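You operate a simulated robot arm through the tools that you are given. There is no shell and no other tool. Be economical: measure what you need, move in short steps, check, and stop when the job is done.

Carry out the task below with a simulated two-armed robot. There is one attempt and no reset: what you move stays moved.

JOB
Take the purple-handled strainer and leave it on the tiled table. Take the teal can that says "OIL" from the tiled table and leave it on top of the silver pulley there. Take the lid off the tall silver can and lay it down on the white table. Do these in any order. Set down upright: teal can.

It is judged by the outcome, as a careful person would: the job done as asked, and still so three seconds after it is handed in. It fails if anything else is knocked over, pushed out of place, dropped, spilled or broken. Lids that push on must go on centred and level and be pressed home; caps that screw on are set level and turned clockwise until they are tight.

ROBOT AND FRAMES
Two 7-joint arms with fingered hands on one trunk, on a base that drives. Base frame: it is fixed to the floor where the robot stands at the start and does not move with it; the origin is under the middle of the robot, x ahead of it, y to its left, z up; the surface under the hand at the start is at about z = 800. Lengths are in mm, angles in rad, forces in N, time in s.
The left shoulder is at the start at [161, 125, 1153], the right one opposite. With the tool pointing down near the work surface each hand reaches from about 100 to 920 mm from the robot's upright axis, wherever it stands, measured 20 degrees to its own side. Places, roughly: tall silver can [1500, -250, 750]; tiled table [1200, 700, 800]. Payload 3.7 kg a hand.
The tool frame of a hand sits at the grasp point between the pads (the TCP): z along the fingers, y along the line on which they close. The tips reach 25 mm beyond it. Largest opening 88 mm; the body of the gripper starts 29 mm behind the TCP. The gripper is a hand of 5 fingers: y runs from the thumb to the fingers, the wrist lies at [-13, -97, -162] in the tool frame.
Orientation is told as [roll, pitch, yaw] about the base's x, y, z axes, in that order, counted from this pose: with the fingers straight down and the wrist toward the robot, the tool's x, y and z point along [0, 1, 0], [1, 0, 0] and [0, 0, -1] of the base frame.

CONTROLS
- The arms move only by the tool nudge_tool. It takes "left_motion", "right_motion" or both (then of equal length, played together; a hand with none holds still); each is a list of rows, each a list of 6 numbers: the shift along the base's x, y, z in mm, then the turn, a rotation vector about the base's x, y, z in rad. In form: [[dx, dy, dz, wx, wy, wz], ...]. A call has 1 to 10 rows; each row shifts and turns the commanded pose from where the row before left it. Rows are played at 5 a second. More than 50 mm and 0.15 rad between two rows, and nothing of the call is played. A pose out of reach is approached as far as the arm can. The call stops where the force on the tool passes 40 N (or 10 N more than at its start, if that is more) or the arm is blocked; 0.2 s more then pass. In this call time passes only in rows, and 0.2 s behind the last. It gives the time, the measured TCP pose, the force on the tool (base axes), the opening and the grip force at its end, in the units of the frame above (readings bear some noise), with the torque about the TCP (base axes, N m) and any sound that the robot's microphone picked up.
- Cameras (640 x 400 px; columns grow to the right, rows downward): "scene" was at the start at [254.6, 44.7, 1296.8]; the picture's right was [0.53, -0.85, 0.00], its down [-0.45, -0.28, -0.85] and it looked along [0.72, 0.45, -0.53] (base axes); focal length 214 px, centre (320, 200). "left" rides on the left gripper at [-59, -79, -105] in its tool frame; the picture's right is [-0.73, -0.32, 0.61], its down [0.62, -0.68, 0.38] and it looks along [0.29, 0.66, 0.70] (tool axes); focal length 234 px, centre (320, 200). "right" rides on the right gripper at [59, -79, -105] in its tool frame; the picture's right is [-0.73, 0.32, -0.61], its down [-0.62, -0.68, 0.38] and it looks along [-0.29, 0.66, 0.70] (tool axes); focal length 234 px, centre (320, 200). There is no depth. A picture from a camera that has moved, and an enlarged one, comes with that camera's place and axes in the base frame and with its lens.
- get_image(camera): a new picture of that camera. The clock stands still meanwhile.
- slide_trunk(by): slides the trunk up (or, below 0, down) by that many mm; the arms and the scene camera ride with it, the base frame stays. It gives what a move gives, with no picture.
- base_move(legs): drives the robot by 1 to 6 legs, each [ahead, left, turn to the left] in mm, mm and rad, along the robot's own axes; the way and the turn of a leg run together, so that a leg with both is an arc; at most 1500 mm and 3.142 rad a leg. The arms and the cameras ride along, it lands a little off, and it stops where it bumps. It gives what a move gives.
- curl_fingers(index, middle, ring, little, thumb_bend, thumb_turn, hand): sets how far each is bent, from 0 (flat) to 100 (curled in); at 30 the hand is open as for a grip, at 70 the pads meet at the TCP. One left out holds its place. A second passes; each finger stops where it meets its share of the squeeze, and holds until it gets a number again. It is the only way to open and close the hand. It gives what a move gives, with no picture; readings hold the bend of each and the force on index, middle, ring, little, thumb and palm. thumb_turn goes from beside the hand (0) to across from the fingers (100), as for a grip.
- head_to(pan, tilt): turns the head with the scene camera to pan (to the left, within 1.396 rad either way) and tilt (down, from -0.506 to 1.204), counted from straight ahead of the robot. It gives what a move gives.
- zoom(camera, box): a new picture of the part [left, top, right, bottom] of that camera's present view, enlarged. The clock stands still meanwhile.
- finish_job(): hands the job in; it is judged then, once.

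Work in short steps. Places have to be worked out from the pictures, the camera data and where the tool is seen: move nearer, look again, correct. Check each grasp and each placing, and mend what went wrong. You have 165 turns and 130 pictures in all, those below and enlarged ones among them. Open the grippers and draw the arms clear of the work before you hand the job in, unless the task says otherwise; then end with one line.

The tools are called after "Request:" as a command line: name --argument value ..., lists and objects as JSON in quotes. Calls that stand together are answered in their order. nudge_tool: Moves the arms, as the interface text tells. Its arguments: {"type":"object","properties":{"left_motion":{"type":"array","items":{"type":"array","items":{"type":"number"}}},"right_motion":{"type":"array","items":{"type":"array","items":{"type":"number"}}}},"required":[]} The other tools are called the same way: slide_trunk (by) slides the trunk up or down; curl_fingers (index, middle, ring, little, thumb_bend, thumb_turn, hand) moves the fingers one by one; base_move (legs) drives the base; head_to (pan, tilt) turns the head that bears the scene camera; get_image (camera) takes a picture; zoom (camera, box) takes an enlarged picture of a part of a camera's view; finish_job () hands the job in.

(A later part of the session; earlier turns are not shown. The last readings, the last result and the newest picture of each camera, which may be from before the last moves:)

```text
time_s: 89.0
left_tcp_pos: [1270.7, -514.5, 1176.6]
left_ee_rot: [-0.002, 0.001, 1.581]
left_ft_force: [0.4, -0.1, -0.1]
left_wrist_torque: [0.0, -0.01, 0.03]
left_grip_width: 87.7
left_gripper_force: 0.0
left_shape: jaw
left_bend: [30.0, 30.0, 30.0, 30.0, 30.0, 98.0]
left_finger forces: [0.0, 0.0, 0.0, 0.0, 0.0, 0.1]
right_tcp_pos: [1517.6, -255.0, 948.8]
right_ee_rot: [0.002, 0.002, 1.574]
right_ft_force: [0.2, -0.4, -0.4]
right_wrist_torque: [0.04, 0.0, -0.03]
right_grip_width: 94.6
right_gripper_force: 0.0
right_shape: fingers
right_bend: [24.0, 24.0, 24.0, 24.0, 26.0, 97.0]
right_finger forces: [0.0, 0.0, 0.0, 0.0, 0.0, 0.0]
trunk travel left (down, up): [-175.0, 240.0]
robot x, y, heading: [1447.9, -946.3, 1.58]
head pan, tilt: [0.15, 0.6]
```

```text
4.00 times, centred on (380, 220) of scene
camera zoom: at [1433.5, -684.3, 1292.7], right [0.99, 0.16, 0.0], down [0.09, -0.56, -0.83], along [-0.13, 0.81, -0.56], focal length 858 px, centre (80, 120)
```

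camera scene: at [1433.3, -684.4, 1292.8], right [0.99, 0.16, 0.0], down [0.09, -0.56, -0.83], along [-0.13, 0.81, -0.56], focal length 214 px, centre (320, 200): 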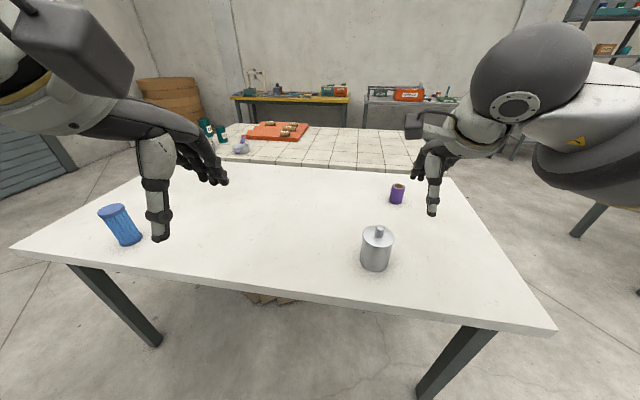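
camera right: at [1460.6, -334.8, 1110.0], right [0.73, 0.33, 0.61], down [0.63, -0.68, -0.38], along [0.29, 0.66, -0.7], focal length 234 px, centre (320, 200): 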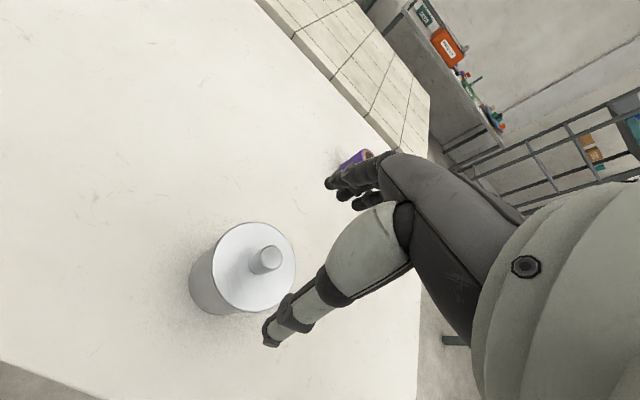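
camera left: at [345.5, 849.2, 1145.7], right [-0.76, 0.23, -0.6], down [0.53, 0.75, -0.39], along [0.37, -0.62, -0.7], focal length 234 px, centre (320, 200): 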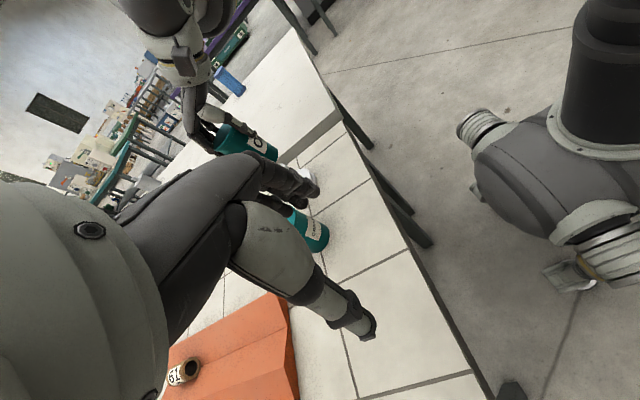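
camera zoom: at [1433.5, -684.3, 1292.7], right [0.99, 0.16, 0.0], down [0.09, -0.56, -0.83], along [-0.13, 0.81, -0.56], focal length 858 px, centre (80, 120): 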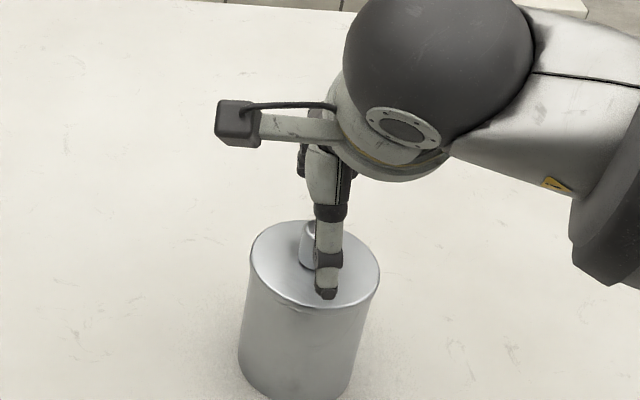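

Thumb and knob line up within 2 mm. I shift +2 mm in x and lower to z ≈ 932, watching the force.

Request:
nudge_tool --right_motion '[[2, 0, -6, 0, 0, 0], [0, 0, -6, 0, 0, 0], [0, 0, -5, 0, 0, 0]]'

Request:
curl_fingers --hand "right" --index 55 --middle 55 --ring 55 --little 55 --thumb_bend 55

Request:
zoom --camera "right" --box '[200, 150, 420, 350]'

```text
time_s: 89.8
left_tcp_pos: [1270.1, -514.3, 1176.5]
left_ee_rot: [-0.002, 0.003, 1.582]
left_ft_force: [0.3, 0.0, 0.3]
left_wrist_torque: [-0.02, -0.02, -0.02]
left_grip_width: 87.8
left_gripper_force: 0.1
left_shape: jaw
left_bend: [30.0, 30.0, 30.0, 30.0, 30.0, 98.0]
left_finger forces: [0.1, 0.1, 0.1, 0.0, 0.0, 0.0]
right_tcp_pos: [1520.0, -254.4, 933.0]
right_ee_rot: [0.003, 0.002, 1.574]
right_ft_force: [0.3, 0.7, 0.0]
right_wrist_torque: [0.02, 0.0, 0.01]
right_grip_width: 94.8
right_gripper_force: 0.0
right_shape: fingers
right_bend: [24.0, 24.0, 24.0, 24.0, 26.0, 97.0]
right_finger forces: [0.0, 0.0, 0.1, 0.1, 0.0, 0.0]
trunk travel left (down, up): [-175.0, 240.0]
robot x, y, heading: [1450.3, -950.0, 1.581]
head pan, tilt: [0.15, 0.6]
```

```text
time_s: 90.8
left_tcp_pos: [1269.7, -515.1, 1177.8]
left_ee_rot: [0.0, 0.002, 1.581]
left_ft_force: [0.8, 0.1, -0.6]
left_wrist_torque: [-0.01, -0.03, 0.03]
left_grip_width: 88.0
left_gripper_force: 0.2
left_shape: jaw
left_bend: [30.0, 30.0, 30.0, 30.0, 30.0, 98.0]
left_finger forces: [0.0, 0.0, 0.0, 0.0, 0.1, 0.1]
right_tcp_pos: [1521.1, -255.6, 933.9]
right_ee_rot: [0.0, 0.002, 1.573]
right_ft_force: [-0.4, 0.6, 0.3]
right_wrist_torque: [0.03, 0.02, -0.02]
right_grip_width: 31.2
right_gripper_force: 0.1
right_shape: fingers
right_bend: [55.0, 55.0, 55.0, 55.0, 55.0, 97.0]
right_finger forces: [0.0, 0.0, 0.0, 0.0, 0.0, 0.0]
trunk travel left (down, up): [-175.0, 240.0]
robot x, y, heading: [1447.3, -942.9, 1.586]
head pan, tilt: [0.15, 0.6]
```

```text
2.00 times, centred on (310, 250) of right
camera zoom: at [1462.0, -334.6, 1039.4], right [0.73, 0.33, 0.61], down [0.63, -0.68, -0.38], along [0.29, 0.66, -0.7], focal length 468 px, centre (340, 100)
```

zoom: 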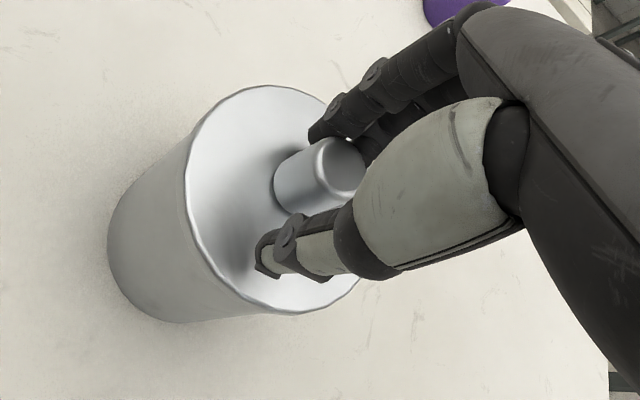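

Thumb and fingertips are around the knob, free of contact. I close on it.

Request:
curl_fingers --hand "right" --index 68 --middle 68 --ring 55 --little 55 --thumb_bend 72

Request:
zoom --camera "right" --box '[200, 150, 420, 350]'

```text
time_s: 91.8
left_tcp_pos: [1270.2, -514.9, 1175.8]
left_ee_rot: [0.0, 0.001, 1.579]
left_ft_force: [0.2, 0.1, -1.0]
left_wrist_torque: [0.01, -0.01, 0.03]
left_grip_width: 87.4
left_gripper_force: 0.0
left_shape: jaw
left_bend: [30.0, 30.0, 30.0, 30.0, 30.0, 98.0]
left_finger forces: [0.0, 0.1, 0.0, 0.1, 0.1, 0.1]
right_tcp_pos: [1521.8, -255.9, 934.0]
right_ee_rot: [-0.002, 0.002, 1.574]
right_ft_force: [-0.4, -0.5, -1.0]
right_wrist_torque: [0.0, -0.01, 0.0]
right_grip_width: 12.8
right_gripper_force: 4.9
right_shape: fingers
right_bend: [62.0, 66.0, 55.0, 55.0, 65.0, 97.0]
right_finger forces: [3.5, 1.5, 0.0, 0.0, 5.2, 0.1]
trunk travel left (down, up): [-175.0, 240.0]
robot x, y, heading: [1445.5, -944.5, 1.582]
head pan, tilt: [0.15, 0.6]
```

```text
2.00 times, centred on (310, 250) of right
camera zoom: at [1461.9, -334.6, 1039.3], right [0.73, 0.33, 0.61], down [0.63, -0.68, -0.38], along [0.29, 0.66, -0.7], focal length 468 px, centre (340, 100)
```

zoom: 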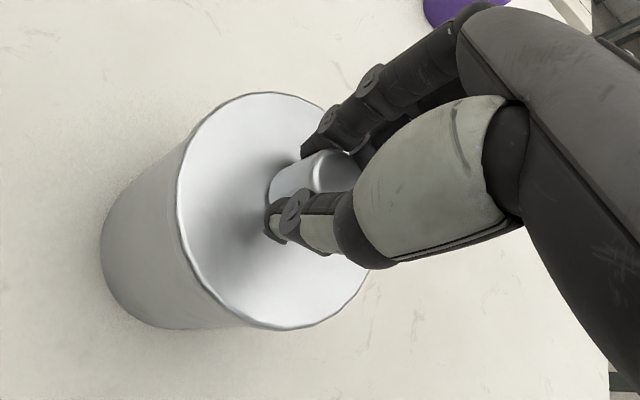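

Index, middle and thumb hold the knob. I squeeze a bit more and lift slowly.

Request:
curl_fingers --hand "right" --index 78 --middle 78 --thumb_bend 82

Request:
nudge_tool --right_motion '[[0, 0, 2, 0, 0, 0], [0, 0, 3, 0, 0, 0], [0, 0, 3, 0, 0, 0]]'

Request:
zoom --camera "right" --box '[200, 150, 420, 350]'

Request:
zoom --camera "scene" --box '[330, 190, 430, 280]'

```text
time_s: 92.8
left_tcp_pos: [1269.6, -515.0, 1177.2]
left_ee_rot: [0.0, 0.003, 1.581]
left_ft_force: [-0.3, 0.8, 0.4]
left_wrist_torque: [-0.01, 0.02, -0.02]
left_grip_width: 88.1
left_gripper_force: 0.1
left_shape: jaw
left_bend: [30.0, 30.0, 30.0, 30.0, 30.0, 98.0]
left_finger forces: [0.0, 0.0, 0.0, 0.0, 0.1, 0.0]
right_tcp_pos: [1520.9, -256.3, 934.1]
right_ee_rot: [0.001, 0.002, 1.575]
right_ft_force: [-0.5, 0.4, -0.3]
right_wrist_torque: [-0.03, 0.0, 0.02]
right_grip_width: 11.5
right_gripper_force: 16.4
right_shape: fingers
right_bend: [72.0, 76.0, 55.0, 55.0, 65.0, 92.0]
right_finger forces: [9.0, 8.4, 0.1, 0.0, 15.3, 0.1]
trunk travel left (down, up): [-175.0, 240.0]
robot x, y, heading: [1453.5, -950.0, 1.577]
head pan, tilt: [0.15, 0.6]
```

```text
time_s: 93.6
left_tcp_pos: [1270.0, -514.6, 1176.1]
left_ee_rot: [0.0, 0.002, 1.58]
left_ft_force: [-0.5, -0.2, 0.4]
left_wrist_torque: [0.02, 0.03, -0.01]
left_grip_width: 87.9
left_gripper_force: 0.2
left_shape: jaw
left_bend: [30.0, 30.0, 30.0, 30.0, 30.0, 98.0]
left_finger forces: [0.0, 0.0, 0.1, 0.0, 0.0, 0.0]
right_tcp_pos: [1519.3, -255.9, 941.8]
right_ee_rot: [0.001, 0.002, 1.574]
right_ft_force: [-0.2, -0.2, -2.0]
right_wrist_torque: [0.03, -0.02, 0.02]
right_grip_width: 11.6
right_gripper_force: 16.4
right_shape: fingers
right_bend: [72.0, 76.0, 55.0, 55.0, 65.0, 92.0]
right_finger forces: [9.0, 8.1, 0.0, 0.1, 15.2, 0.0]
trunk travel left (down, up): [-175.0, 240.0]
robot x, y, heading: [1445.0, -948.3, 1.585]
head pan, tilt: [0.15, 0.6]
```

```text
2.00 times, centred on (310, 250) of right
camera zoom: at [1461.7, -334.9, 1047.4], right [0.73, 0.33, 0.61], down [0.63, -0.68, -0.38], along [0.29, 0.66, -0.7], focal length 468 px, centre (340, 100)
```

zoom: 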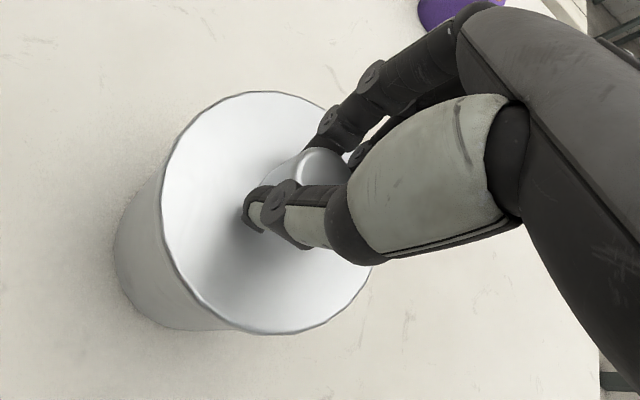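

```text
4.44 times, centred on (380, 235) of scene
camera zoom: at [1433.3, -684.3, 1292.7], right [0.99, 0.16, 0.0], down [0.09, -0.56, -0.83], along [-0.13, 0.81, -0.56], focal length 953 px, centre (53, 44)
```

zoom: 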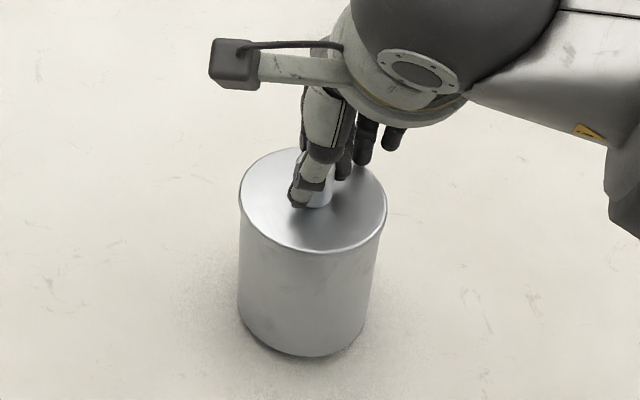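

Lift force is only ~2 N. I lift another 15 mm to see whether the lid separates from the can.

Request:
nudge_tool --right_motion '[[0, 0, 5, 0, 0, 0], [0, 0, 5, 0, 0, 0], [0, 0, 5, 0, 0, 0]]'

Request:
zoom --camera "scene" --box '[330, 190, 430, 280]'

```text
time_s: 94.4
left_tcp_pos: [1268.9, -514.8, 1177.1]
left_ee_rot: [0.0, 0.001, 1.582]
left_ft_force: [0.3, 0.0, 0.8]
left_wrist_torque: [0.05, -0.02, 0.0]
left_grip_width: 87.7
left_gripper_force: 0.1
left_shape: jaw
left_bend: [30.0, 30.0, 30.0, 30.0, 30.0, 98.0]
left_finger forces: [0.0, 0.0, 0.0, 0.1, 0.0, 0.0]
right_tcp_pos: [1519.9, -256.1, 957.8]
right_ee_rot: [0.001, 0.002, 1.574]
right_ft_force: [-0.3, 0.4, -1.6]
right_wrist_torque: [-0.03, 0.04, 0.04]
right_grip_width: 11.5
right_gripper_force: 16.2
right_shape: fingers
right_bend: [72.0, 76.0, 55.0, 55.0, 65.0, 92.0]
right_finger forces: [9.0, 8.2, 0.0, 0.0, 15.2, 0.0]
trunk travel left (down, up): [-175.0, 240.0]
robot x, y, heading: [1446.1, -947.8, 1.583]
head pan, tilt: [0.15, 0.6]
```

```text
4.44 times, centred on (380, 235) of scene
camera zoom: at [1433.2, -684.3, 1292.7], right [0.99, 0.16, 0.0], down [0.09, -0.56, -0.83], along [-0.13, 0.81, -0.56], focal length 953 px, centre (53, 44)
```

zoom: 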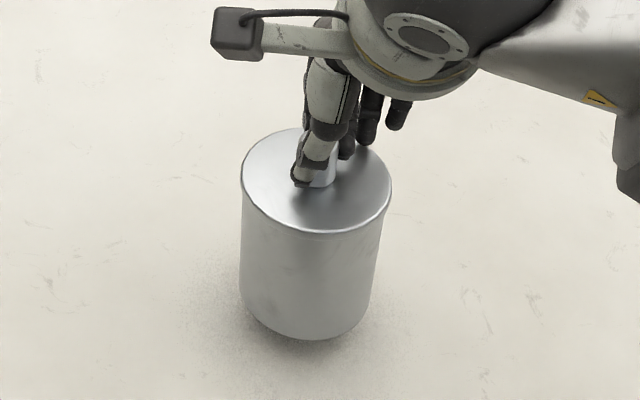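

The whole can came up with the lid: the lid fits tightly. I set the can back down and will hold its body with the left hand while the right pulls the lid.

Request:
nudge_tool --right_motion '[[0, 0, -8, 0, 0, 0], [0, 0, -8, 0, 0, 0], [0, 0, -5, 0, 0, 0], [0, 0, -2, 0, 0, 0]]'

Request:
nudge_tool --left_motion '[[5, 12, -15, 0, -0.148, 0], [5, 12, -15, 0, -0.148, 0], [5, 12, -15, 0, -0.148, 0], [5, 12, -15, 0, -0.148, 0], [5, 12, -15, 0, -0.148, 0], [5, 12, -15, 0, -0.148, 0], [5, 12, -15, 0, -0.148, 0], [5, 12, -15, 0, -0.148, 0], [5, 12, -15, 0, -0.148, 0], [5, 12, -15, 0, -0.148, 0]]'

Request:
get_image --camera "scene"

```text
time_s: 95.4
left_tcp_pos: [1268.6, -515.4, 1176.1]
left_ee_rot: [0.001, 0.002, 1.582]
left_ft_force: [0.4, 0.5, 0.1]
left_wrist_torque: [0.0, -0.01, 0.03]
left_grip_width: 87.8
left_gripper_force: 0.0
left_shape: jaw
left_bend: [30.0, 30.0, 30.0, 30.0, 30.0, 98.0]
left_finger forces: [0.0, 0.0, 0.0, 0.0, 0.0, 0.0]
right_tcp_pos: [1520.0, -256.4, 935.2]
right_ee_rot: [0.001, 0.003, 1.576]
right_ft_force: [-0.9, -0.5, -1.3]
right_wrist_torque: [0.0, 0.02, -0.02]
right_grip_width: 11.3
right_gripper_force: 16.0
right_shape: fingers
right_bend: [72.0, 76.0, 55.0, 55.0, 65.0, 92.0]
right_finger forces: [9.0, 8.2, 0.0, 0.0, 15.3, 0.0]
trunk travel left (down, up): [-175.0, 240.0]
robot x, y, heading: [1449.7, -944.8, 1.58]
head pan, tilt: [0.15, 0.6]
```

```text
time_s: 97.6
left_tcp_pos: [1320.3, -401.5, 1042.1]
left_ee_rot: [-1.416, 0.022, 1.524]
left_ft_force: [0.4, 0.2, 0.5]
left_wrist_torque: [-0.04, -0.01, 0.0]
left_grip_width: 87.5
left_gripper_force: 0.2
left_shape: jaw
left_bend: [30.0, 30.0, 30.0, 30.0, 30.0, 98.0]
left_finger forces: [0.1, 0.0, 0.1, 0.1, 0.0, 0.0]
left hand out of reach, approached as far as the arm can: row 1, 2, 9, 10
right_tcp_pos: [1518.6, -256.4, 934.9]
right_ee_rot: [0.001, 0.003, 1.574]
right_ft_force: [0.5, 0.5, 0.1]
right_wrist_torque: [-0.03, -0.02, 0.02]
right_grip_width: 11.4
right_gripper_force: 16.4
right_shape: fingers
right_bend: [72.0, 76.0, 55.0, 55.0, 65.0, 92.0]
right_finger forces: [8.9, 8.2, 0.1, 0.1, 15.4, 0.0]
trunk travel left (down, up): [-175.0, 240.0]
robot x, y, heading: [1447.7, -947.6, 1.58]
head pan, tilt: [0.15, 0.6]
```

```text
37 pictures are left
camera scene: at [1433.3, -683.3, 1292.4], right [0.99, 0.16, 0.0], down [0.09, -0.56, -0.82], along [-0.13, 0.81, -0.57], focal length 214 px, centre (320, 200)
```

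scene: 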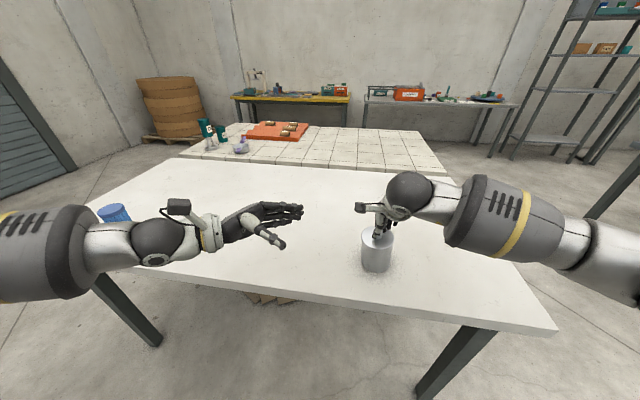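

The left hand now points toward the can, thumb near, fingers far. I open it wider and bring it down to a pre-grasp pose beside the can, in steps.

Request:
curl_fingers --hand "left" --index 18 --middle 18 --ring 18 --little 18 --thumb_bend 18

Request:
nudge_tool --left_motion '[[10, 28, -30, 0, -0.05, 0], [10, 28, -32, 0, -0.04, 0], [10, 28, -32, 0, 0, 0], [10, 28, -32, 0, 0, 0], [10, 28, -32, 0, 0, 0]]'

Request:
get_image --camera "scene"

```text
time_s: 98.6
left_tcp_pos: [1322.0, -402.8, 1042.1]
left_ee_rot: [-1.415, 0.022, 1.524]
left_ft_force: [-0.2, 0.9, -0.5]
left_wrist_torque: [0.0, 0.01, 0.01]
left_grip_width: 106.9
left_gripper_force: 0.1
left_shape: fingers
left_bend: [18.0, 18.0, 18.0, 18.0, 18.0, 98.0]
left_finger forces: [0.0, 0.1, 0.0, 0.1, 0.1, 0.1]
right_tcp_pos: [1520.4, -256.4, 933.8]
right_ee_rot: [0.001, 0.003, 1.573]
right_ft_force: [0.7, -0.5, -0.5]
right_wrist_torque: [0.0, 0.01, -0.02]
right_grip_width: 11.5
right_gripper_force: 16.5
right_shape: fingers
right_bend: [72.0, 77.0, 55.0, 55.0, 65.0, 92.0]
right_finger forces: [9.0, 8.5, 0.1, 0.0, 15.3, 0.0]
trunk travel left (down, up): [-175.0, 240.0]
robot x, y, heading: [1448.4, -950.7, 1.578]
head pan, tilt: [0.15, 0.6]
```

```text
time_s: 99.8
left_tcp_pos: [1367.6, -268.9, 892.2]
left_ee_rot: [-1.504, 0.017, 1.522]
left_ft_force: [0.1, -1.1, 0.2]
left_wrist_torque: [-0.01, -0.06, 0.03]
left_grip_width: 106.8
left_gripper_force: 0.0
left_shape: fingers
left_bend: [18.0, 18.0, 18.0, 18.0, 18.0, 98.0]
left_finger forces: [0.1, 0.0, 0.1, 0.0, 0.0, 0.0]
left hand out of reach, approached as far as the arm can: row 5
right_tcp_pos: [1518.6, -255.4, 934.6]
right_ee_rot: [0.001, 0.001, 1.576]
right_ft_force: [-0.4, -0.8, -1.6]
right_wrist_torque: [-0.02, -0.01, -0.03]
right_grip_width: 11.6
right_gripper_force: 16.3
right_shape: fingers
right_bend: [72.0, 77.0, 55.0, 55.0, 65.0, 92.0]
right_finger forces: [8.9, 8.5, 0.0, 0.0, 15.5, 0.0]
trunk travel left (down, up): [-175.0, 240.0]
robot x, y, heading: [1448.1, -946.0, 1.579]
head pan, tilt: [0.15, 0.6]
```

```text
36 pictures are left
camera scene: at [1433.2, -684.3, 1292.7], right [0.99, 0.16, 0.0], down [0.09, -0.56, -0.83], along [-0.13, 0.81, -0.56], focal length 214 px, centre (320, 200)
```

scene: 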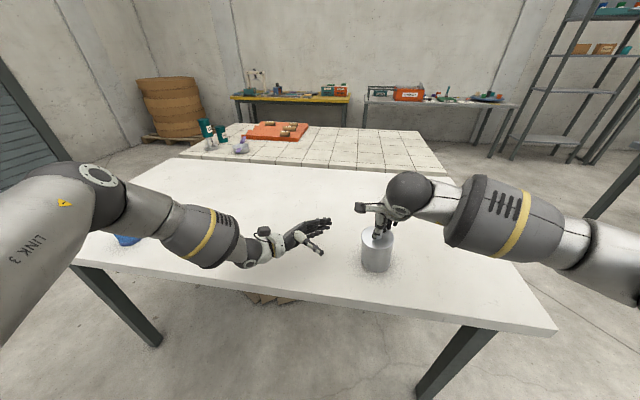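

Close to the limit but nearly there. I test moving on toward the can in small steps.

Request:
nudge_tool --left_motion '[[15, 3, -10, 0, -0.03, 0], [15, 3, -10, 0, -0.03, 0], [10, 3, -10, 0, 0, 0]]'

Request:
get_image --camera "left"

```text
time_s: 100.6
left_tcp_pos: [1384.8, -281.6, 902.6]
left_ee_rot: [-1.563, 0.015, 1.522]
left_ft_force: [0.0, 0.0, -0.5]
left_wrist_torque: [-0.03, 0.01, 0.0]
left_grip_width: 107.0
left_gripper_force: 0.0
left_shape: fingers
left_bend: [18.0, 18.0, 18.0, 18.0, 18.0, 98.0]
left_finger forces: [0.1, 0.1, 0.0, 0.1, 0.0, 0.0]
left hand out of reach, approached as far as the arm can: row 1, 2, 3
right_tcp_pos: [1519.9, -256.5, 934.8]
right_ee_rot: [0.0, 0.001, 1.574]
right_ft_force: [-0.6, 0.1, -1.1]
right_wrist_torque: [0.0, 0.02, -0.02]
right_grip_width: 11.8
right_gripper_force: 16.8
right_shape: fingers
right_bend: [72.0, 77.0, 55.0, 55.0, 65.0, 92.0]
right_finger forces: [8.9, 8.3, 0.0, 0.1, 15.4, 0.0]
trunk travel left (down, up): [-175.0, 240.0]
robot x, y, heading: [1450.5, -945.6, 1.58]
head pan, tilt: [0.15, 0.6]
```

```text
35 pictures are left
camera left: at [1275.7, -355.0, 962.2], right [0.6, -0.34, 0.73], down [0.34, -0.71, -0.62], along [0.73, 0.62, -0.3], focal length 234 px, centre (320, 200)
```

left: 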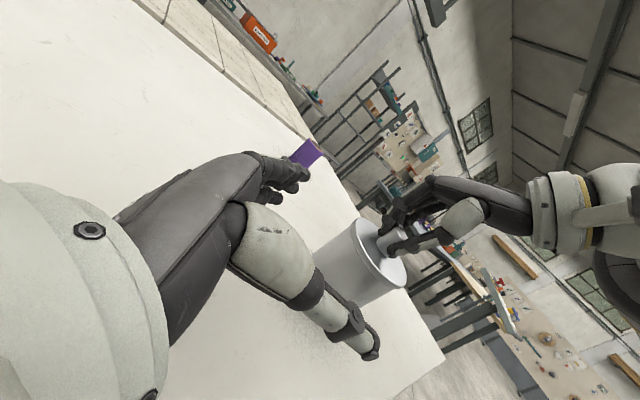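

The pure sideways pose limits the descent. I turn the hand 0.7 rad about the vertical so it points diagonally (more along the forearm), and try descending.

Request:
nudge_tool --left_motion '[[0, -10, 0, 0, 0, 0.14], [0, -10, 0, 0, 0, 0.14], [0, -10, 0, 0, 0, 0.14], [0, -10, 0, 0, 0, 0.14], [0, -10, 0, 0, 0, 0.14], [0, 0, -15, 0, 0, 0], [0, 0, -15, 0, 0, 0], [0, 0, -15, 0, 0, 0]]'

Request:
get_image --camera "scene"

```text
time_s: 102.4
left_tcp_pos: [1342.9, -332.3, 904.2]
left_ee_rot: [-1.564, 0.017, 2.22]
left_ft_force: [-0.2, -1.1, 0.1]
left_wrist_torque: [0.01, 0.01, -0.03]
left_grip_width: 106.9
left_gripper_force: 0.0
left_shape: fingers
left_bend: [18.0, 18.0, 18.0, 18.0, 18.0, 98.0]
left_finger forces: [0.0, 0.0, 0.1, 0.0, 0.0, 0.1]
left hand out of reach, approached as far as the arm can: row 4, 5, 6, 7, 8
right_tcp_pos: [1518.9, -256.3, 933.7]
right_ee_rot: [0.0, 0.004, 1.575]
right_ft_force: [0.4, 0.4, -1.5]
right_wrist_torque: [0.03, 0.03, -0.01]
right_grip_width: 11.5
right_gripper_force: 16.3
right_shape: fingers
right_bend: [72.0, 77.0, 55.0, 55.0, 65.0, 92.0]
right_finger forces: [8.9, 8.4, 0.0, 0.1, 15.4, 0.0]
trunk travel left (down, up): [-175.0, 240.0]
robot x, y, heading: [1448.1, -950.5, 1.578]
head pan, tilt: [0.15, 0.6]
```

```text
34 pictures are left
camera scene: at [1433.2, -684.1, 1292.7], right [0.99, 0.16, 0.0], down [0.09, -0.56, -0.82], along [-0.13, 0.81, -0.57], focal length 214 px, centre (320, 200)
```

scene: 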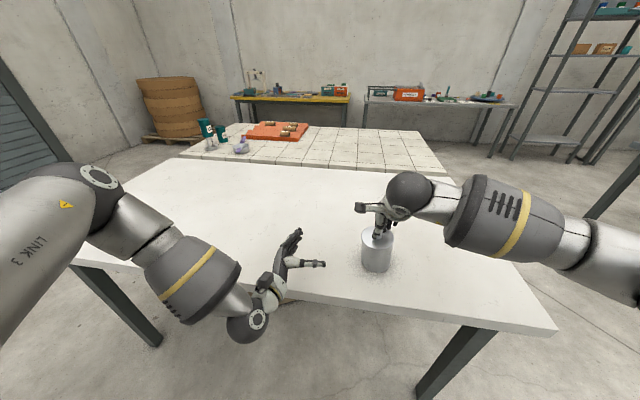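

That's the wrong way. Better: release the knob, raise the right hand and lower the trunk 110 mm, which makes the horizontal left grasp reachable.

Request:
curl_fingers --hand "right" --index 45 --middle 45 --ring 45 --little 45 --thumb_bend 45

Request:
nudge_tool --right_motion '[[0, 0, 20, 0, 0, 0], [0, 0, 40, 0, 0, 0], [0, 0, 40, 0, 0, 0], [0, 0, 45, 0, 0, 0], [0, 0, 45, 0, 0, 0]]' --left_motion '[[0, 10, 20, 0, 0, -0.14], [0, 10, 20, 0, 0, -0.14], [0, 10, 20, 0, 0, -0.14], [0, 10, 20, 0, 0, -0.14], [0, 10, 20, 0, 0, -0.14]]'

Request:
slide_trunk --by -110

Request:
get_image --camera "scene"

```text
time_s: 103.4
left_tcp_pos: [1343.6, -332.0, 905.2]
left_ee_rot: [-1.563, 0.015, 2.22]
left_ft_force: [0.4, -0.4, 0.7]
left_wrist_torque: [0.01, -0.01, 0.05]
left_grip_width: 106.9
left_gripper_force: 0.0
left_shape: fingers
left_bend: [18.0, 18.0, 18.0, 18.0, 18.0, 98.0]
left_finger forces: [0.1, 0.0, 0.0, 0.0, 0.0, 0.0]
right_tcp_pos: [1519.4, -256.4, 933.7]
right_ee_rot: [0.001, 0.002, 1.573]
right_ft_force: [0.6, 0.0, 0.1]
right_wrist_torque: [0.04, -0.03, 0.01]
right_grip_width: 52.4
right_gripper_force: 0.2
right_shape: fingers
right_bend: [45.0, 45.0, 45.0, 45.0, 45.0, 97.0]
right_finger forces: [0.0, 0.1, 0.1, 0.0, 0.0, 0.0]
trunk travel left (down, up): [-175.0, 240.0]
robot x, y, heading: [1451.6, -946.6, 1.582]
head pan, tilt: [0.15, 0.6]
```

```text
time_s: 104.6
left_tcp_pos: [1342.7, -282.3, 1004.1]
left_ee_rot: [-1.563, 0.017, 1.52]
left_ft_force: [0.3, -0.2, 0.1]
left_wrist_torque: [0.0, 0.0, 0.01]
left_grip_width: 107.0
left_gripper_force: 0.0
left_shape: fingers
left_bend: [18.0, 18.0, 18.0, 18.0, 18.0, 98.0]
left_finger forces: [0.0, 0.0, 0.1, 0.0, 0.0, 0.0]
right_tcp_pos: [1521.7, -256.5, 1124.5]
right_ee_rot: [0.001, 0.002, 1.574]
right_ft_force: [0.3, -0.2, 0.5]
right_wrist_torque: [-0.01, 0.01, 0.03]
right_grip_width: 52.2
right_gripper_force: 0.0
right_shape: fingers
right_bend: [45.0, 45.0, 45.0, 45.0, 45.0, 97.0]
right_finger forces: [0.0, 0.0, 0.1, 0.0, 0.0, 0.0]
trunk travel left (down, up): [-175.0, 240.0]
robot x, y, heading: [1454.7, -944.8, 1.58]
head pan, tilt: [0.15, 0.6]
```

```text
time_s: 106.0
left_tcp_pos: [1343.8, -282.4, 896.2]
left_ee_rot: [-1.564, 0.013, 1.522]
left_ft_force: [-0.5, -0.1, 0.4]
left_wrist_torque: [-0.01, 0.04, 0.01]
left_grip_width: 106.9
left_gripper_force: 0.1
left_shape: fingers
left_bend: [18.0, 18.0, 18.0, 18.0, 18.0, 98.0]
left_finger forces: [0.1, 0.0, 0.1, 0.1, 0.0, 0.1]
right_tcp_pos: [1519.9, -258.4, 1017.1]
right_ee_rot: [0.002, -0.001, 1.573]
right_ft_force: [-1.2, -0.8, 1.0]
right_wrist_torque: [0.04, -0.02, 0.02]
right_grip_width: 52.3
right_gripper_force: 0.0
right_shape: fingers
right_bend: [45.0, 45.0, 45.0, 45.0, 45.0, 97.0]
right_finger forces: [0.0, 0.0, 0.0, 0.1, 0.1, 0.0]
trunk travel left (down, up): [-65.0, 350.0]
robot x, y, heading: [1447.7, -950.2, 1.579]
head pan, tilt: [0.15, 0.6]
```

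```text
33 pictures are left
camera scene: at [1432.2, -572.6, 1163.6], right [0.99, 0.16, 0.0], down [0.09, -0.56, -0.83], along [-0.13, 0.81, -0.56], focal length 214 px, centre (320, 200)
```

scene: 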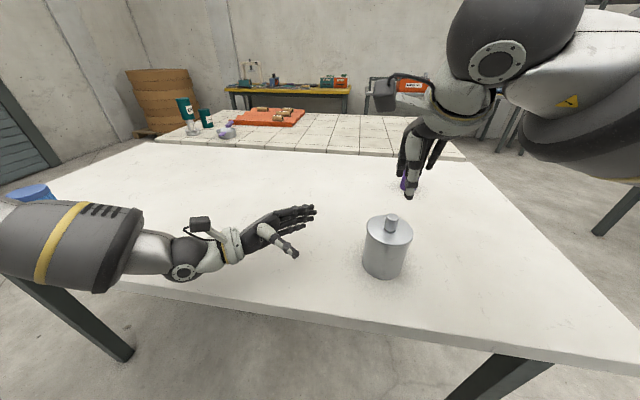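

The can stands undisturbed. Now I move the left hand to the pre-grasp beside it at z ≈ 852.

Request:
nudge_tool --left_motion '[[14, 6, -11, 0, 0, 0.05], [14, 6, -11, 0, 0, 0], [14, 6, -11, 0, 0, 0], [14, 6, -11, 0, 0, 0]]'

Request:
get_image --camera "left"

Request:
zoom --camera "scene" --box '[240, 180, 440, 310]'

```text
time_s: 107.0
left_tcp_pos: [1399.8, -259.6, 848.4]
left_ee_rot: [-1.563, 0.016, 1.571]
left_ft_force: [0.4, -0.1, 0.1]
left_wrist_torque: [0.02, 0.0, 0.0]
left_grip_width: 106.8
left_gripper_force: 0.0
left_shape: fingers
left_bend: [18.0, 18.0, 18.0, 18.0, 18.0, 98.0]
left_finger forces: [0.0, 0.1, 0.0, 0.0, 0.0, 0.0]
right_tcp_pos: [1520.6, -255.3, 1013.6]
right_ee_rot: [0.0, 0.003, 1.575]
right_ft_force: [-1.8, 0.4, 0.3]
right_wrist_torque: [-0.02, -0.01, -0.02]
right_grip_width: 52.5
right_gripper_force: 0.0
right_shape: fingers
right_bend: [45.0, 45.0, 45.0, 45.0, 45.0, 97.0]
right_finger forces: [0.1, 0.0, 0.0, 0.0, 0.0, 0.0]
trunk travel left (down, up): [-65.0, 350.0]
robot x, y, heading: [1452.6, -947.7, 1.578]
head pan, tilt: [0.15, 0.6]
```

```text
32 pictures are left
camera left: at [1294.5, -337.2, 909.1], right [0.61, -0.31, 0.73], down [0.38, -0.69, -0.62], along [0.69, 0.65, -0.3], focal length 234 px, centre (320, 200)
```

left: 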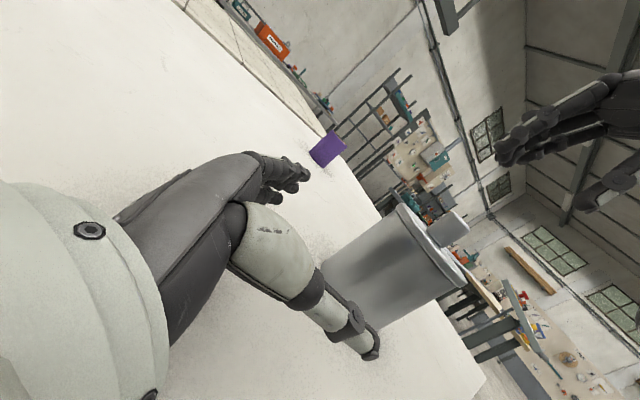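

```text
3.08 times, centred on (340, 245) of scene
camera zoom: at [1432.2, -571.1, 1162.8], right [0.99, 0.16, 0.0], down [0.09, -0.56, -0.82], along [-0.13, 0.81, -0.57], focal length 660 px, centre (258, 62)
```

zoom: 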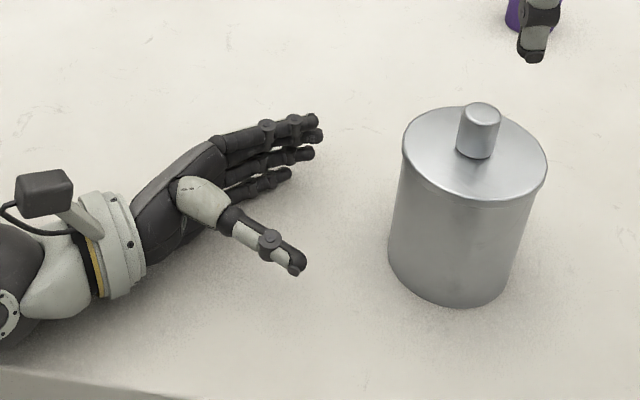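

Well posed: palm toward the can, fingers far side, thumb near side. I advance 60 mm and check clearance on both sides.

Request:
nudge_tool --left_motion '[[20, 0, 0, 0, 0, 0], [20, 0, 0, 0, 0, 0], [20, 0, 0, 0, 0, 0]]'

Request:
zoom --camera "scene" --box '[270, 180, 430, 290]'

```text
time_s: 107.8
left_tcp_pos: [1460.9, -255.9, 851.0]
left_ee_rot: [-1.563, 0.016, 1.57]
left_ft_force: [0.2, 0.1, 0.2]
left_wrist_torque: [0.0, -0.01, -0.02]
left_grip_width: 106.9
left_gripper_force: 0.1
left_shape: fingers
left_bend: [18.0, 18.0, 18.0, 18.0, 18.0, 98.0]
left_finger forces: [0.0, 0.0, 0.1, 0.1, 0.1, 0.1]
right_tcp_pos: [1519.7, -256.0, 1013.5]
right_ee_rot: [0.0, 0.001, 1.574]
right_ft_force: [0.6, -0.4, -0.1]
right_wrist_torque: [0.01, 0.02, -0.03]
right_grip_width: 52.0
right_gripper_force: 0.1
right_shape: fingers
right_bend: [45.0, 45.0, 45.0, 45.0, 45.0, 97.0]
right_finger forces: [0.0, 0.0, 0.0, 0.0, 0.1, 0.1]
trunk travel left (down, up): [-65.0, 350.0]
robot x, y, heading: [1449.1, -946.3, 1.582]
head pan, tilt: [0.15, 0.6]
```

```text
3.64 times, centred on (350, 235) of scene
camera zoom: at [1432.3, -571.3, 1162.9], right [0.99, 0.16, 0.0], down [0.09, -0.56, -0.82], along [-0.13, 0.81, -0.57], focal length 780 px, centre (211, 73)
```

zoom: 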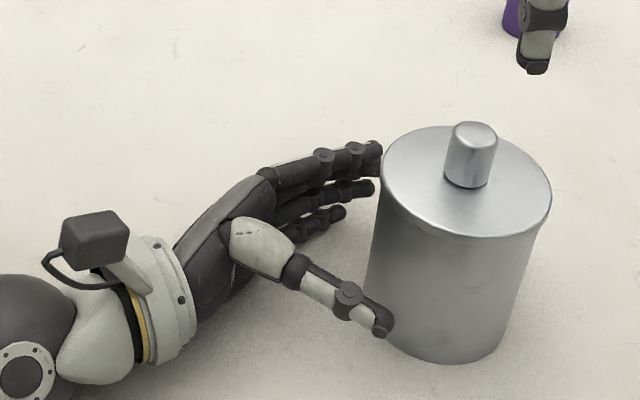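

The clearance is slim; I open the left hand further and advance the rest in small steps, watching the finger forces.

Request:
curl_fingers --hand "left" --index 6 --middle 6 --ring 6 --little 6 --thumb_bend 6

Request:
nudge_tool --left_motion '[[8, -2, -3, 0, 0, 0], [8, 0, -2, 0, 0, 0], [8, 0, 0, 0, 0, 0]]'

Request:
zoom --camera "scene" --box '[270, 180, 430, 290]'

```text
time_s: 108.8
left_tcp_pos: [1459.3, -256.8, 851.6]
left_ee_rot: [-1.564, 0.016, 1.57]
left_ft_force: [0.1, -0.4, 0.3]
left_wrist_torque: [0.03, -0.04, -0.03]
left_grip_width: 125.0
left_gripper_force: 0.0
left_shape: fingers
left_bend: [6.0, 6.0, 6.0, 6.0, 6.0, 98.0]
left_finger forces: [0.0, 0.0, 0.0, 0.1, 0.0, 0.0]
right_tcp_pos: [1518.8, -256.1, 1013.9]
right_ee_rot: [-0.001, 0.001, 1.575]
right_ft_force: [-1.0, -0.2, -0.1]
right_wrist_torque: [0.01, 0.02, -0.01]
right_grip_width: 52.0
right_gripper_force: 0.1
right_shape: fingers
right_bend: [45.0, 45.0, 45.0, 45.0, 45.0, 97.0]
right_finger forces: [0.0, 0.0, 0.0, 0.0, 0.0, 0.0]
trunk travel left (down, up): [-65.0, 350.0]
robot x, y, heading: [1452.4, -946.6, 1.585]
head pan, tilt: [0.15, 0.6]
```

```text
time_s: 109.6
left_tcp_pos: [1482.4, -259.5, 847.1]
left_ee_rot: [-1.565, 0.01, 1.572]
left_ft_force: [-1.3, 0.2, 1.6]
left_wrist_torque: [0.05, 0.08, 0.09]
left_grip_width: 124.9
left_gripper_force: 0.3
left_shape: fingers
left_bend: [6.0, 6.0, 6.0, 6.0, 6.0, 98.0]
left_finger forces: [0.1, 0.0, 0.1, 1.3, 0.0, 0.1]
right_tcp_pos: [1518.3, -256.7, 1015.7]
right_ee_rot: [0.0, -0.001, 1.575]
right_ft_force: [0.5, -0.2, 0.9]
right_wrist_torque: [0.0, 0.02, -0.01]
right_grip_width: 52.4
right_gripper_force: 0.1
right_shape: fingers
right_bend: [45.0, 45.0, 45.0, 45.0, 45.0, 97.0]
right_finger forces: [0.0, 0.0, 0.0, 0.0, 0.0, 0.0]
trunk travel left (down, up): [-65.0, 350.0]
robot x, y, heading: [1447.0, -943.6, 1.577]
head pan, tilt: [0.15, 0.6]
```

```text
3.64 times, centred on (350, 235) of scene
camera zoom: at [1431.4, -572.7, 1163.7], right [0.99, 0.16, 0.0], down [0.09, -0.56, -0.83], along [-0.13, 0.81, -0.56], focal length 780 px, centre (211, 73)
```

zoom: 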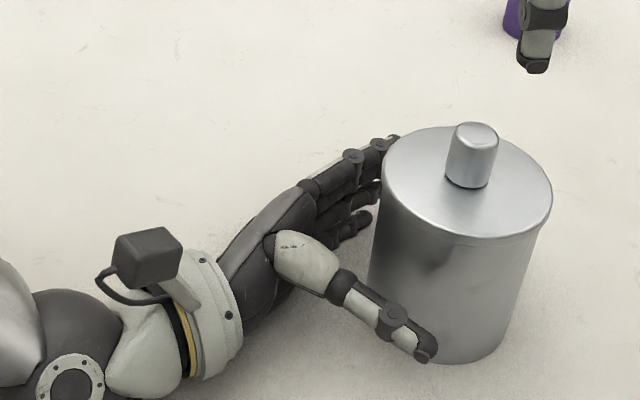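

The little finger grazes the table; I raise 5 mm and go on 20 mm.

Request:
nudge_tool --left_motion '[[0, 0, 5, 0, 0, 0], [7, 0, 0, 0, 0, 0], [7, 0, 0, 0, 0, 0], [6, 0, 0, 0, 0, 0]]'

Request:
zoom --camera "scene" --box '[270, 180, 430, 290]'

```text
time_s: 110.6
left_tcp_pos: [1503.5, -261.4, 850.8]
left_ee_rot: [-1.563, 0.016, 1.572]
left_ft_force: [0.3, -0.8, -0.6]
left_wrist_torque: [0.03, 0.0, 0.01]
left_grip_width: 125.0
left_gripper_force: 0.0
left_shape: fingers
left_bend: [6.0, 6.0, 6.0, 6.0, 6.0, 98.0]
left_finger forces: [0.0, 0.0, 0.1, 0.0, 0.1, 0.0]
right_tcp_pos: [1519.4, -256.6, 1014.3]
right_ee_rot: [0.001, 0.001, 1.575]
right_ft_force: [-0.1, -0.4, 1.2]
right_wrist_torque: [0.0, -0.02, -0.02]
right_grip_width: 52.1
right_gripper_force: 0.0
right_shape: fingers
right_bend: [45.0, 45.0, 45.0, 45.0, 45.0, 97.0]
right_finger forces: [0.0, 0.0, 0.0, 0.1, 0.0, 0.1]
trunk travel left (down, up): [-65.0, 350.0]
robot x, y, heading: [1450.4, -949.4, 1.579]
head pan, tilt: [0.15, 0.6]
```

```text
3.64 times, centred on (350, 235) of scene
camera zoom: at [1432.1, -571.4, 1162.9], right [0.99, 0.16, 0.0], down [0.09, -0.56, -0.83], along [-0.13, 0.81, -0.56], focal length 780 px, centre (211, 73)
```

zoom: 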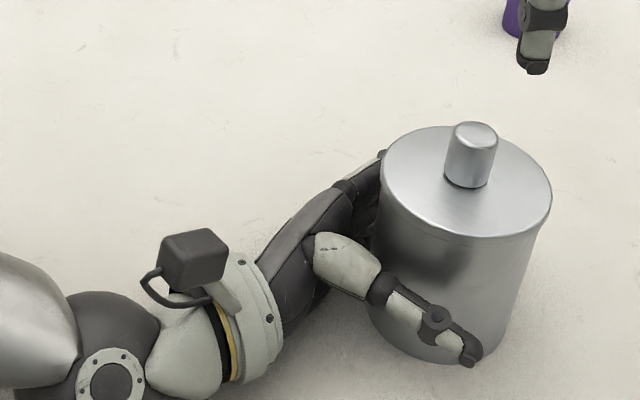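

Fingers behind, thumb in front, no contact. I close the left hand around the body.

Request:
nudge_tool --left_motion '[[4, 0, 0, 0, 0, 0]]'

Request:
curl_fingers --hand "left" --index 55 --middle 55 --ring 55 --little 55 --thumb_bend 50

Request:
zoom --camera "scene" --box '[270, 180, 430, 290]'

```text
time_s: 111.0
left_tcp_pos: [1507.6, -259.8, 850.9]
left_ee_rot: [-1.562, 0.016, 1.57]
left_ft_force: [-1.0, 0.0, 0.2]
left_wrist_torque: [-0.01, 0.01, 0.02]
left_grip_width: 124.9
left_gripper_force: 0.0
left_shape: fingers
left_bend: [6.0, 6.0, 6.0, 6.0, 6.0, 98.0]
left_finger forces: [0.0, 0.0, 0.0, 0.0, 0.1, 0.0]
right_tcp_pos: [1520.3, -255.8, 1013.3]
right_ee_rot: [-0.002, 0.003, 1.575]
right_ft_force: [0.0, 0.5, 0.3]
right_wrist_torque: [0.0, -0.01, -0.01]
right_grip_width: 52.1
right_gripper_force: 0.0
right_shape: fingers
right_bend: [45.0, 45.0, 45.0, 45.0, 45.0, 97.0]
right_finger forces: [0.0, 0.0, 0.1, 0.0, 0.1, 0.0]
trunk travel left (down, up): [-65.0, 350.0]
robot x, y, heading: [1447.9, -946.3, 1.581]
head pan, tilt: [0.15, 0.6]
```

```text
time_s: 112.0
left_tcp_pos: [1508.6, -259.9, 851.3]
left_ee_rot: [-1.567, 0.013, 1.572]
left_ft_force: [0.3, 1.1, 3.7]
left_wrist_torque: [0.22, 0.05, 0.04]
left_grip_width: 85.2
left_gripper_force: 41.1
left_shape: fingers
left_bend: [30.0, 46.0, 46.0, 50.0, 33.0, 91.0]
left_finger forces: [15.5, 6.8, 6.1, 13.0, 41.3, 0.1]
right_tcp_pos: [1518.8, -255.9, 1013.3]
right_ee_rot: [-0.001, 0.002, 1.574]
right_ft_force: [-0.5, 0.6, -0.2]
right_wrist_torque: [0.01, 0.0, 0.01]
right_grip_width: 51.9
right_gripper_force: 0.1
right_shape: fingers
right_bend: [45.0, 45.0, 45.0, 45.0, 45.0, 97.0]
right_finger forces: [0.1, 0.1, 0.1, 0.1, 0.0, 0.0]
trunk travel left (down, up): [-65.0, 350.0]
robot x, y, heading: [1446.2, -947.0, 1.578]
head pan, tilt: [0.15, 0.6]
```

```text
3.64 times, centred on (350, 235) of scene
camera zoom: at [1432.0, -571.7, 1163.1], right [0.99, 0.16, 0.0], down [0.09, -0.56, -0.83], along [-0.13, 0.81, -0.56], focal length 780 px, centre (211, 73)
```

zoom: 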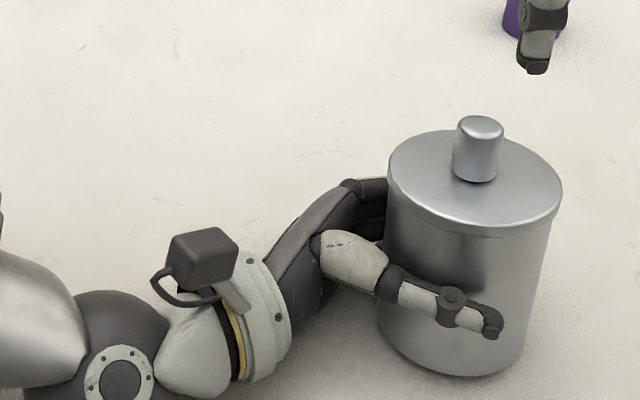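

The body is held firmly (41 N). The knob shifted by ~3 mm; I lower the right hand over it again at about [1522, −254].

Request:
nudge_tool --right_motion '[[3, 2, -25, 0, 0, 0], [0, 0, -25, 0, 0, 0], [0, 0, -15, 0, 0, 0], [0, 0, -9, 0, 0, 0], [0, 0, -5, 0, 0, 0]]'

Request:
zoom --camera "right" --box '[200, 150, 420, 350]'

Request:
zoom --camera "scene" --box '[320, 180, 440, 290]'

```text
time_s: 113.2
left_tcp_pos: [1509.2, -261.9, 851.3]
left_ee_rot: [-1.565, 0.013, 1.569]
left_ft_force: [-0.8, 1.0, 4.4]
left_wrist_torque: [0.26, 0.03, 0.04]
left_grip_width: 85.3
left_gripper_force: 40.7
left_shape: fingers
left_bend: [30.0, 46.0, 46.0, 51.0, 33.0, 90.0]
left_finger forces: [15.4, 6.6, 5.9, 12.7, 41.5, 0.0]
right_tcp_pos: [1522.2, -255.3, 935.0]
right_ee_rot: [-0.001, 0.0, 1.575]
right_ft_force: [-0.9, -0.7, 1.0]
right_wrist_torque: [0.0, 0.0, 0.0]
right_grip_width: 52.4
right_gripper_force: 0.1
right_shape: fingers
right_bend: [45.0, 45.0, 45.0, 45.0, 45.0, 97.0]
right_finger forces: [0.0, 0.0, 0.0, 0.0, 0.1, 0.1]
trunk travel left (down, up): [-65.0, 350.0]
robot x, y, heading: [1447.7, -946.3, 1.582]
head pan, tilt: [0.15, 0.6]
```

```text
2.00 times, centred on (310, 250) of right
camera zoom: at [1463.2, -334.2, 1040.4], right [0.73, 0.33, 0.61], down [0.63, -0.68, -0.38], along [0.29, 0.66, -0.7], focal length 468 px, centre (340, 100)
```

zoom: 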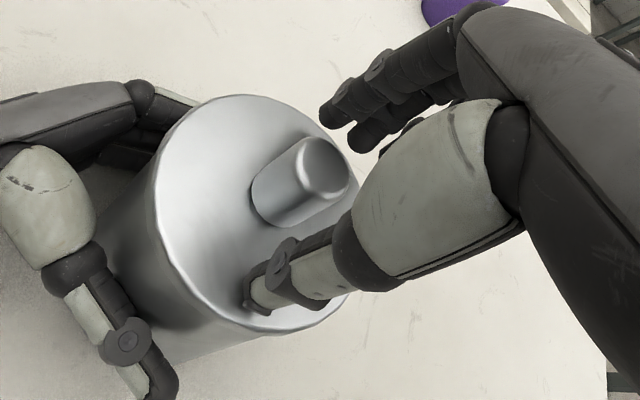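

```text
3.64 times, centred on (380, 235) of scene
camera zoom: at [1432.0, -571.9, 1163.2], right [0.99, 0.16, 0.0], down [0.09, -0.56, -0.83], along [-0.13, 0.81, -0.56], focal length 780 px, centre (102, 73)
```

zoom: 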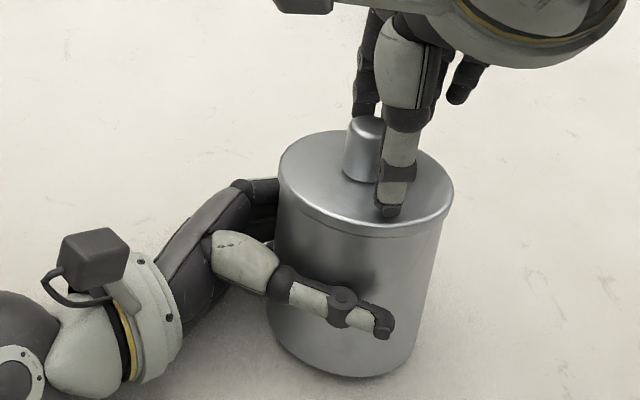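

The knob is ~5 mm left of the thumb line. I shift −5 mm in x and close on it.

Request:
nudge_tool --right_motion '[[-5, 0, -1, 0, 0, 0]]'

Request:
curl_fingers --hand "right" --index 68 --middle 68 --ring 50 --little 50 --thumb_bend 70

Request:
curl_fingers --hand "right" --index 85 --middle 85 --thumb_bend 90

Request:
zoom --camera "right" --box '[200, 150, 420, 350]'

```text
time_s: 113.6
left_tcp_pos: [1508.3, -260.6, 852.4]
left_ee_rot: [-1.563, 0.014, 1.571]
left_ft_force: [-0.2, 0.7, 6.1]
left_wrist_torque: [0.26, 0.03, 0.0]
left_grip_width: 85.1
left_gripper_force: 41.0
left_shape: fingers
left_bend: [30.0, 46.0, 46.0, 51.0, 33.0, 90.0]
left_finger forces: [15.2, 6.7, 6.0, 12.8, 41.5, 0.0]
right_tcp_pos: [1517.6, -255.3, 933.3]
right_ee_rot: [0.0, 0.002, 1.574]
right_ft_force: [0.2, -0.4, -0.1]
right_wrist_torque: [0.02, 0.01, -0.02]
right_grip_width: 52.1
right_gripper_force: 0.0
right_shape: fingers
right_bend: [45.0, 45.0, 45.0, 45.0, 45.0, 97.0]
right_finger forces: [0.0, 0.1, 0.0, 0.1, 0.0, 0.0]
trunk travel left (down, up): [-65.0, 350.0]
robot x, y, heading: [1449.2, -946.9, 1.583]
head pan, tilt: [0.15, 0.6]
```

```text
time_s: 114.6
left_tcp_pos: [1507.5, -260.2, 852.3]
left_ee_rot: [-1.564, 0.015, 1.572]
left_ft_force: [-0.6, 5.0, 6.2]
left_wrist_torque: [0.14, 0.05, 0.04]
left_grip_width: 85.1
left_gripper_force: 40.0
left_shape: fingers
left_bend: [30.0, 46.0, 46.0, 51.0, 33.0, 90.0]
left_finger forces: [16.8, 6.7, 5.8, 12.0, 38.3, 0.1]
right_tcp_pos: [1517.5, -254.9, 933.9]
right_ee_rot: [0.001, 0.002, 1.573]
right_ft_force: [0.0, -2.7, -0.1]
right_wrist_torque: [-0.04, 0.02, 0.0]
right_grip_width: 15.2
right_gripper_force: 3.6
right_shape: fingers
right_bend: [63.0, 68.0, 50.0, 50.0, 62.0, 97.0]
right_finger forces: [2.6, 0.1, 0.0, 0.0, 5.3, 0.1]
trunk travel left (down, up): [-65.0, 350.0]
robot x, y, heading: [1446.5, -947.8, 1.58]
head pan, tilt: [0.15, 0.6]
```

```text
time_s: 115.6
left_tcp_pos: [1508.4, -260.1, 851.0]
left_ee_rot: [-1.564, 0.013, 1.571]
left_ft_force: [-0.4, -1.6, 5.0]
left_wrist_torque: [0.37, -0.03, 0.0]
left_grip_width: 85.0
left_gripper_force: 41.1
left_shape: fingers
left_bend: [31.0, 46.0, 46.0, 51.0, 33.0, 90.0]
left_finger forces: [15.1, 6.5, 5.8, 12.7, 42.0, 0.0]
right_tcp_pos: [1516.1, -255.8, 934.7]
right_ee_rot: [-0.001, 0.0, 1.574]
right_ft_force: [0.1, 0.4, 1.3]
right_wrist_torque: [-0.05, 0.06, -0.06]
right_grip_width: 13.9
right_gripper_force: 10.8
right_shape: fingers
right_bend: [71.0, 85.0, 50.0, 50.0, 63.0, 96.0]
right_finger forces: [9.5, 2.5, 0.0, 0.0, 10.0, 0.0]
trunk travel left (down, up): [-65.0, 350.0]
robot x, y, heading: [1450.6, -947.5, 1.583]
head pan, tilt: [0.15, 0.6]
heard: snap
```

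```text
2.00 times, centred on (310, 250) of right
camera zoom: at [1458.7, -333.7, 1040.0], right [0.73, 0.33, 0.61], down [0.63, -0.68, -0.38], along [0.29, 0.66, -0.7], focal length 468 px, centre (340, 100)
```

zoom: 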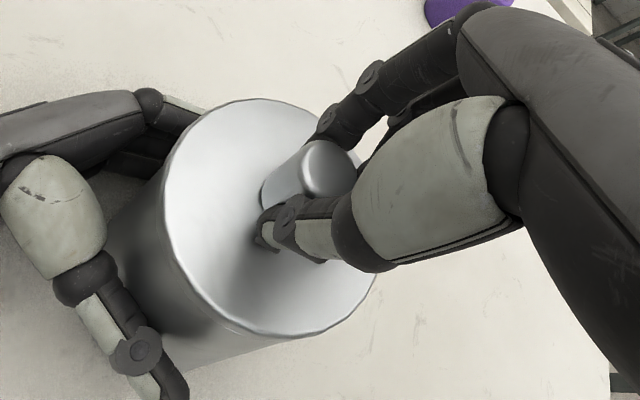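

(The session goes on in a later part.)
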